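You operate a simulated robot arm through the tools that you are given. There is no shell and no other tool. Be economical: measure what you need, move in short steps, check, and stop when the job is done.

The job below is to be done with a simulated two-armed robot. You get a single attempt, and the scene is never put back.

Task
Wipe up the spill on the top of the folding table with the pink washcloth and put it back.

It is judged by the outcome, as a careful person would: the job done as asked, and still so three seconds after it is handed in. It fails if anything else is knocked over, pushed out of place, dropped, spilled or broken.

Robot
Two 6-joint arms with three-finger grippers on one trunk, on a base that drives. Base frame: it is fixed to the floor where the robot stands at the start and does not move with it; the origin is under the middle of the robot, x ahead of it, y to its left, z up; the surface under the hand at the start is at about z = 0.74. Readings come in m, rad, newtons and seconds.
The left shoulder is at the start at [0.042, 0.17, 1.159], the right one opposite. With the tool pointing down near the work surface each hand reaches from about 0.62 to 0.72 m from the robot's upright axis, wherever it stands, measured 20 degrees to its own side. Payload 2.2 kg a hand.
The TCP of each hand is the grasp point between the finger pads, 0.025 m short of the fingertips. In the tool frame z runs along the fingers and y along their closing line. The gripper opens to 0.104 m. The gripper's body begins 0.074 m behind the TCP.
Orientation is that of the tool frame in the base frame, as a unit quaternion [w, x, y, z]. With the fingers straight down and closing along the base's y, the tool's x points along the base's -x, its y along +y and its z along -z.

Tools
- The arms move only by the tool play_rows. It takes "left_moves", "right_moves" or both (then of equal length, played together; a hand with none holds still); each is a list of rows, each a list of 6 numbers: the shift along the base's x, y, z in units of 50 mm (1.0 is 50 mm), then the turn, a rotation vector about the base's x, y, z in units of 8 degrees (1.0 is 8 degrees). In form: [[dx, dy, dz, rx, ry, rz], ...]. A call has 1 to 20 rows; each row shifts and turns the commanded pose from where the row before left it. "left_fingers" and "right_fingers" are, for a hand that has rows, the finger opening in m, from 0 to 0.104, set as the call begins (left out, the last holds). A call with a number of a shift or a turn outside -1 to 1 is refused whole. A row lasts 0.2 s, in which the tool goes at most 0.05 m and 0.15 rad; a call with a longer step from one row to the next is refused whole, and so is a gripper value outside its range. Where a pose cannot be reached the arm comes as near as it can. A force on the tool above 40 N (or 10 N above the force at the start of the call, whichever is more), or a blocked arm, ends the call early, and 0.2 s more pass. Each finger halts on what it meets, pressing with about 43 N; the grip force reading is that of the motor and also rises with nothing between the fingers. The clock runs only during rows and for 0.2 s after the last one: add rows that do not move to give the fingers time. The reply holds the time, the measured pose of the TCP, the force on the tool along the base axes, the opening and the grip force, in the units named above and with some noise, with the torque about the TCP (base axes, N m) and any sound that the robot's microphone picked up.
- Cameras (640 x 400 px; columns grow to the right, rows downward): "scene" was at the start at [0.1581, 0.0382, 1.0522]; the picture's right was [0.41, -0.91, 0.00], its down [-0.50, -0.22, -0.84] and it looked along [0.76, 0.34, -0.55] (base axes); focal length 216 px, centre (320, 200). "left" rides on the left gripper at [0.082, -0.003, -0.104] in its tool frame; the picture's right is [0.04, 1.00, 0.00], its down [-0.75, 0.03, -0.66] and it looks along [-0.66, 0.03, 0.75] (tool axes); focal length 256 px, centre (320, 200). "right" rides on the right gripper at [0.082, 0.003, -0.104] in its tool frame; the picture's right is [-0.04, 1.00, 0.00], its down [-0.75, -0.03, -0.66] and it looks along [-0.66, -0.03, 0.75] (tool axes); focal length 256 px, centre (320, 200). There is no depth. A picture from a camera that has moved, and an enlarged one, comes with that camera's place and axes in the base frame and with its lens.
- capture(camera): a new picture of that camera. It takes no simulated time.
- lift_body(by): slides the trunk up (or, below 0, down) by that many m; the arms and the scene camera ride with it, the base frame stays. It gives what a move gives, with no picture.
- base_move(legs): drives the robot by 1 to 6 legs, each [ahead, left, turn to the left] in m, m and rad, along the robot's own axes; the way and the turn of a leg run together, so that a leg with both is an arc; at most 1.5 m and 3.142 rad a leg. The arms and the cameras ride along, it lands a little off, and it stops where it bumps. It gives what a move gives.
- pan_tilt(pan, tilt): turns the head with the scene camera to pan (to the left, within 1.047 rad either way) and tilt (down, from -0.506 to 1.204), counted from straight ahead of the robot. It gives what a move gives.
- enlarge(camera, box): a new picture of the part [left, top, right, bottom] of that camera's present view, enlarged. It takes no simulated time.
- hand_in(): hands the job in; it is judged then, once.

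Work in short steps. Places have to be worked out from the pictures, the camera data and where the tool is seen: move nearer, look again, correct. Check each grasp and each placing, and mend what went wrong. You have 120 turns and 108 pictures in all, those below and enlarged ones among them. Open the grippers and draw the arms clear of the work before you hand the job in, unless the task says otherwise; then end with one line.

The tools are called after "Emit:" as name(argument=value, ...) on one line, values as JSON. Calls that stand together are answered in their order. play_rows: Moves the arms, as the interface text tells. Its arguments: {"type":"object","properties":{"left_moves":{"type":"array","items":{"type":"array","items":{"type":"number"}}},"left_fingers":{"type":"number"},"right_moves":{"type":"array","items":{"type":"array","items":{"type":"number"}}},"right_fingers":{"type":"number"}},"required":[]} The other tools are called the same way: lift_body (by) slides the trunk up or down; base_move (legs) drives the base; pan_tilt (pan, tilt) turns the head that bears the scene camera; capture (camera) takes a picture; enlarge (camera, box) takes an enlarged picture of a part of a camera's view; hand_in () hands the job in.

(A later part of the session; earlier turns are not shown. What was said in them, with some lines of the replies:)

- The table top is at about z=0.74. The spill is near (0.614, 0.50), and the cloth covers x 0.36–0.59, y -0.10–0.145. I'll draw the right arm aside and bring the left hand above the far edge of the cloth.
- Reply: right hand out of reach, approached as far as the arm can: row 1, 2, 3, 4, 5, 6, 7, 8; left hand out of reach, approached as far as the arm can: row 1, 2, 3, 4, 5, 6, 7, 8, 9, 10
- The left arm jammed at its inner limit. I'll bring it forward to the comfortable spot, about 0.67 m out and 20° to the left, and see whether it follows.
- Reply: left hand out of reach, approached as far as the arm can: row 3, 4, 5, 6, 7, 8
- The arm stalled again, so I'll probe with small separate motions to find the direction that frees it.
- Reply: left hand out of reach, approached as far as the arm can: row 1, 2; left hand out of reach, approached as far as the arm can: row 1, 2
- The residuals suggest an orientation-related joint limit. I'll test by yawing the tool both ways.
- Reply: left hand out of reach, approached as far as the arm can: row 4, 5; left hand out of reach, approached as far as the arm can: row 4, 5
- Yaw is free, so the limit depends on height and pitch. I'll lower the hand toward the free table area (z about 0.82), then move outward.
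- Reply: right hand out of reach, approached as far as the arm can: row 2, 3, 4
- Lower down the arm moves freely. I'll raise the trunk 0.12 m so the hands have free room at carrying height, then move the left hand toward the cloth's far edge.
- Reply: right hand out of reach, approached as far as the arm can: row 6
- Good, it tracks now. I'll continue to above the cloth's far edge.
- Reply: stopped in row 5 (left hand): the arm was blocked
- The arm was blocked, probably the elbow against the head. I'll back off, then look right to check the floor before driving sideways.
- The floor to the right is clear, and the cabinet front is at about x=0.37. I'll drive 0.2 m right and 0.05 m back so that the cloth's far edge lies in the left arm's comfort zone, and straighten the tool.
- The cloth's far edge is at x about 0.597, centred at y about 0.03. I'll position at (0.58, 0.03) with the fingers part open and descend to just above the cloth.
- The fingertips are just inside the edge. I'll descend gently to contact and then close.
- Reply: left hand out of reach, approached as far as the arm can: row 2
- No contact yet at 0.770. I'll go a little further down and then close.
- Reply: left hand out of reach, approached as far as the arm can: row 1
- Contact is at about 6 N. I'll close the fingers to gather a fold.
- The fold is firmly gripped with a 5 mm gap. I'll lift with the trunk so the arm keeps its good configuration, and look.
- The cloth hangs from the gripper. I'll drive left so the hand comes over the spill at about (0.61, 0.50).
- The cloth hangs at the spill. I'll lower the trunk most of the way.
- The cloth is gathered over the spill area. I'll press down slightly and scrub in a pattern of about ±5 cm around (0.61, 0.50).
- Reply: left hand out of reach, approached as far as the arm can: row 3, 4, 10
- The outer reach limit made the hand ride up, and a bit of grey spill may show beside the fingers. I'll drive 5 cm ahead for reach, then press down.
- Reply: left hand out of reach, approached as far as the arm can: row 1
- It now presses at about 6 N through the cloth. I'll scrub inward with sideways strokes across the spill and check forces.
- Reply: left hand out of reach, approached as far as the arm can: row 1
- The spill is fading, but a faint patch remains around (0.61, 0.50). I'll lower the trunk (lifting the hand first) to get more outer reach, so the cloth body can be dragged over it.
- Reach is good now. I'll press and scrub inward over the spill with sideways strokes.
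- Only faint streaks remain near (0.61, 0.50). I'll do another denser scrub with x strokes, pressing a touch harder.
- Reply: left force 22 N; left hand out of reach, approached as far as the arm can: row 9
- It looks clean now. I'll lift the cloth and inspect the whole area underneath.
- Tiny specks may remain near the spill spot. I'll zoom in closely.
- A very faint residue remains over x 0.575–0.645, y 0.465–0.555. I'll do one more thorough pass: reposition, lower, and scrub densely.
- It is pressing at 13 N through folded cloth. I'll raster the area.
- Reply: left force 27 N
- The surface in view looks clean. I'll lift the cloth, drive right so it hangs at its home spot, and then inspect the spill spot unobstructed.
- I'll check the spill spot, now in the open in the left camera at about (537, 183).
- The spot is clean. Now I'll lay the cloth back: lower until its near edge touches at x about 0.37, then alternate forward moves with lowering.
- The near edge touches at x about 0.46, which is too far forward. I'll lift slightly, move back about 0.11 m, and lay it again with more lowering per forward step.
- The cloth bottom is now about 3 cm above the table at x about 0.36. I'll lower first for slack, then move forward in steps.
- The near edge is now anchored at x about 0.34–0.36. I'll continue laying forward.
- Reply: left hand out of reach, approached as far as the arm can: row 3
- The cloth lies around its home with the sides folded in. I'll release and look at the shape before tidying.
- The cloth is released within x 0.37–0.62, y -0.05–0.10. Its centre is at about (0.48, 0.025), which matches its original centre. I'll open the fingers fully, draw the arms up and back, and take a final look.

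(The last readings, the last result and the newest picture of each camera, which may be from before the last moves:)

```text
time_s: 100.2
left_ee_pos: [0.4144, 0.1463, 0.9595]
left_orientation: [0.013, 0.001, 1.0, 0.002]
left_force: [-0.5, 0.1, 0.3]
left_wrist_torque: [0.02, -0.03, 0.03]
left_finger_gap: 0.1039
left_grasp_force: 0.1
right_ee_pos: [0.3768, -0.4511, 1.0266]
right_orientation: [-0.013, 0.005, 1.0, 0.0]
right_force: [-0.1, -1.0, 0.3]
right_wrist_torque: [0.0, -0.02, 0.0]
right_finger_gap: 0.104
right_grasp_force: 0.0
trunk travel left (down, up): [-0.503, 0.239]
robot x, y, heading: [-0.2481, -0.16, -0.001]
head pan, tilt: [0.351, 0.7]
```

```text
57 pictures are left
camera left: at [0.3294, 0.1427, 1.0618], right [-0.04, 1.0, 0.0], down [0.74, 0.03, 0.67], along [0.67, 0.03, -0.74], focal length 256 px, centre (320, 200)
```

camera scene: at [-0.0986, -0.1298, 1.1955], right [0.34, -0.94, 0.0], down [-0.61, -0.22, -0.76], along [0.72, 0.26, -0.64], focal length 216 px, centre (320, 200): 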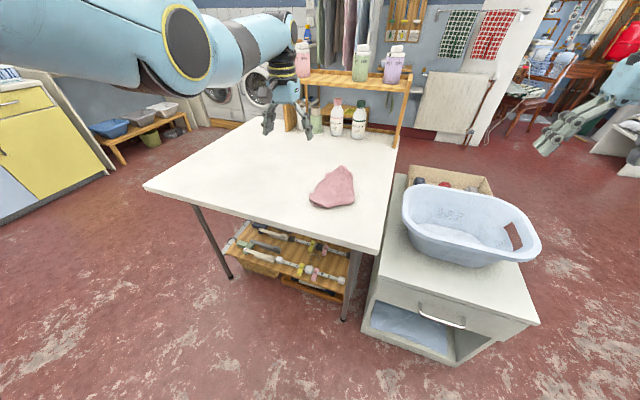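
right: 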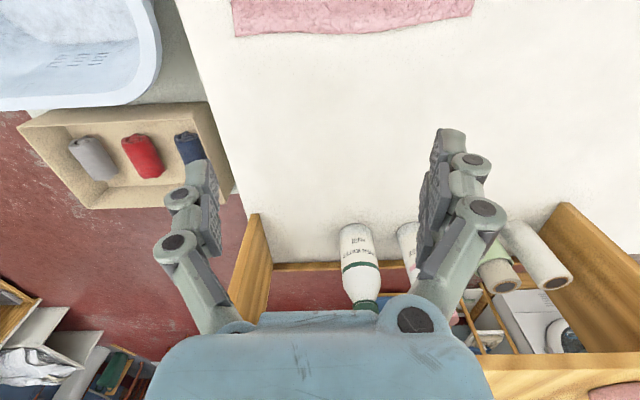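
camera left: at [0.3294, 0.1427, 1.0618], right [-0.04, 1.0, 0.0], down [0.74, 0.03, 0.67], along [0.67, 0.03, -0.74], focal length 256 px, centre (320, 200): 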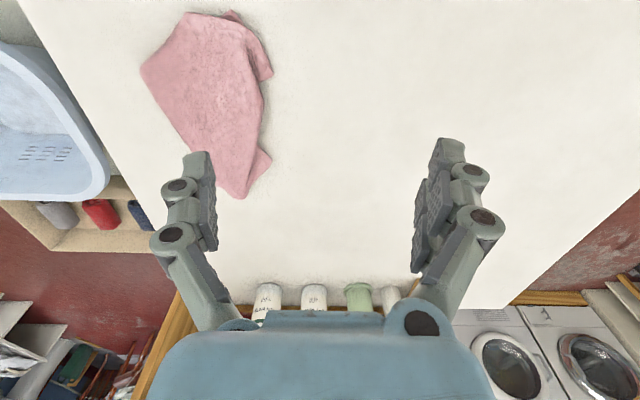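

The cloth is back in place and everything else stands as it was. I'll take one last close-up of the spill spot.

Emit:
enlarge(camera="left", box=[483, 175, 563, 225])

```text
8.00 times, centred on (523, 200) of left
camera zoom: at [0.3294, 0.1427, 1.0618], right [-0.04, 1.0, 0.0], down [0.74, 0.03, 0.67], along [0.67, 0.03, -0.74], focal length 2048 px, centre (-1304, 200)
```

zoom: 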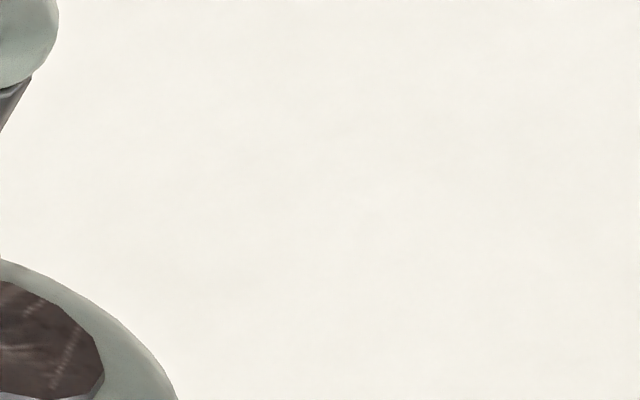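

The spot is clean, the cloth is back at its place and the grippers are open and clear, so I'm handing in.

Emit:
hand_in()

```text
The job is handed in.
```

The spill on the folding table is wiped up with no residue visible in the last close-up; the pink washcloth is back at its original spot, though it lies partly folded rather than spread flat as it was at the start.
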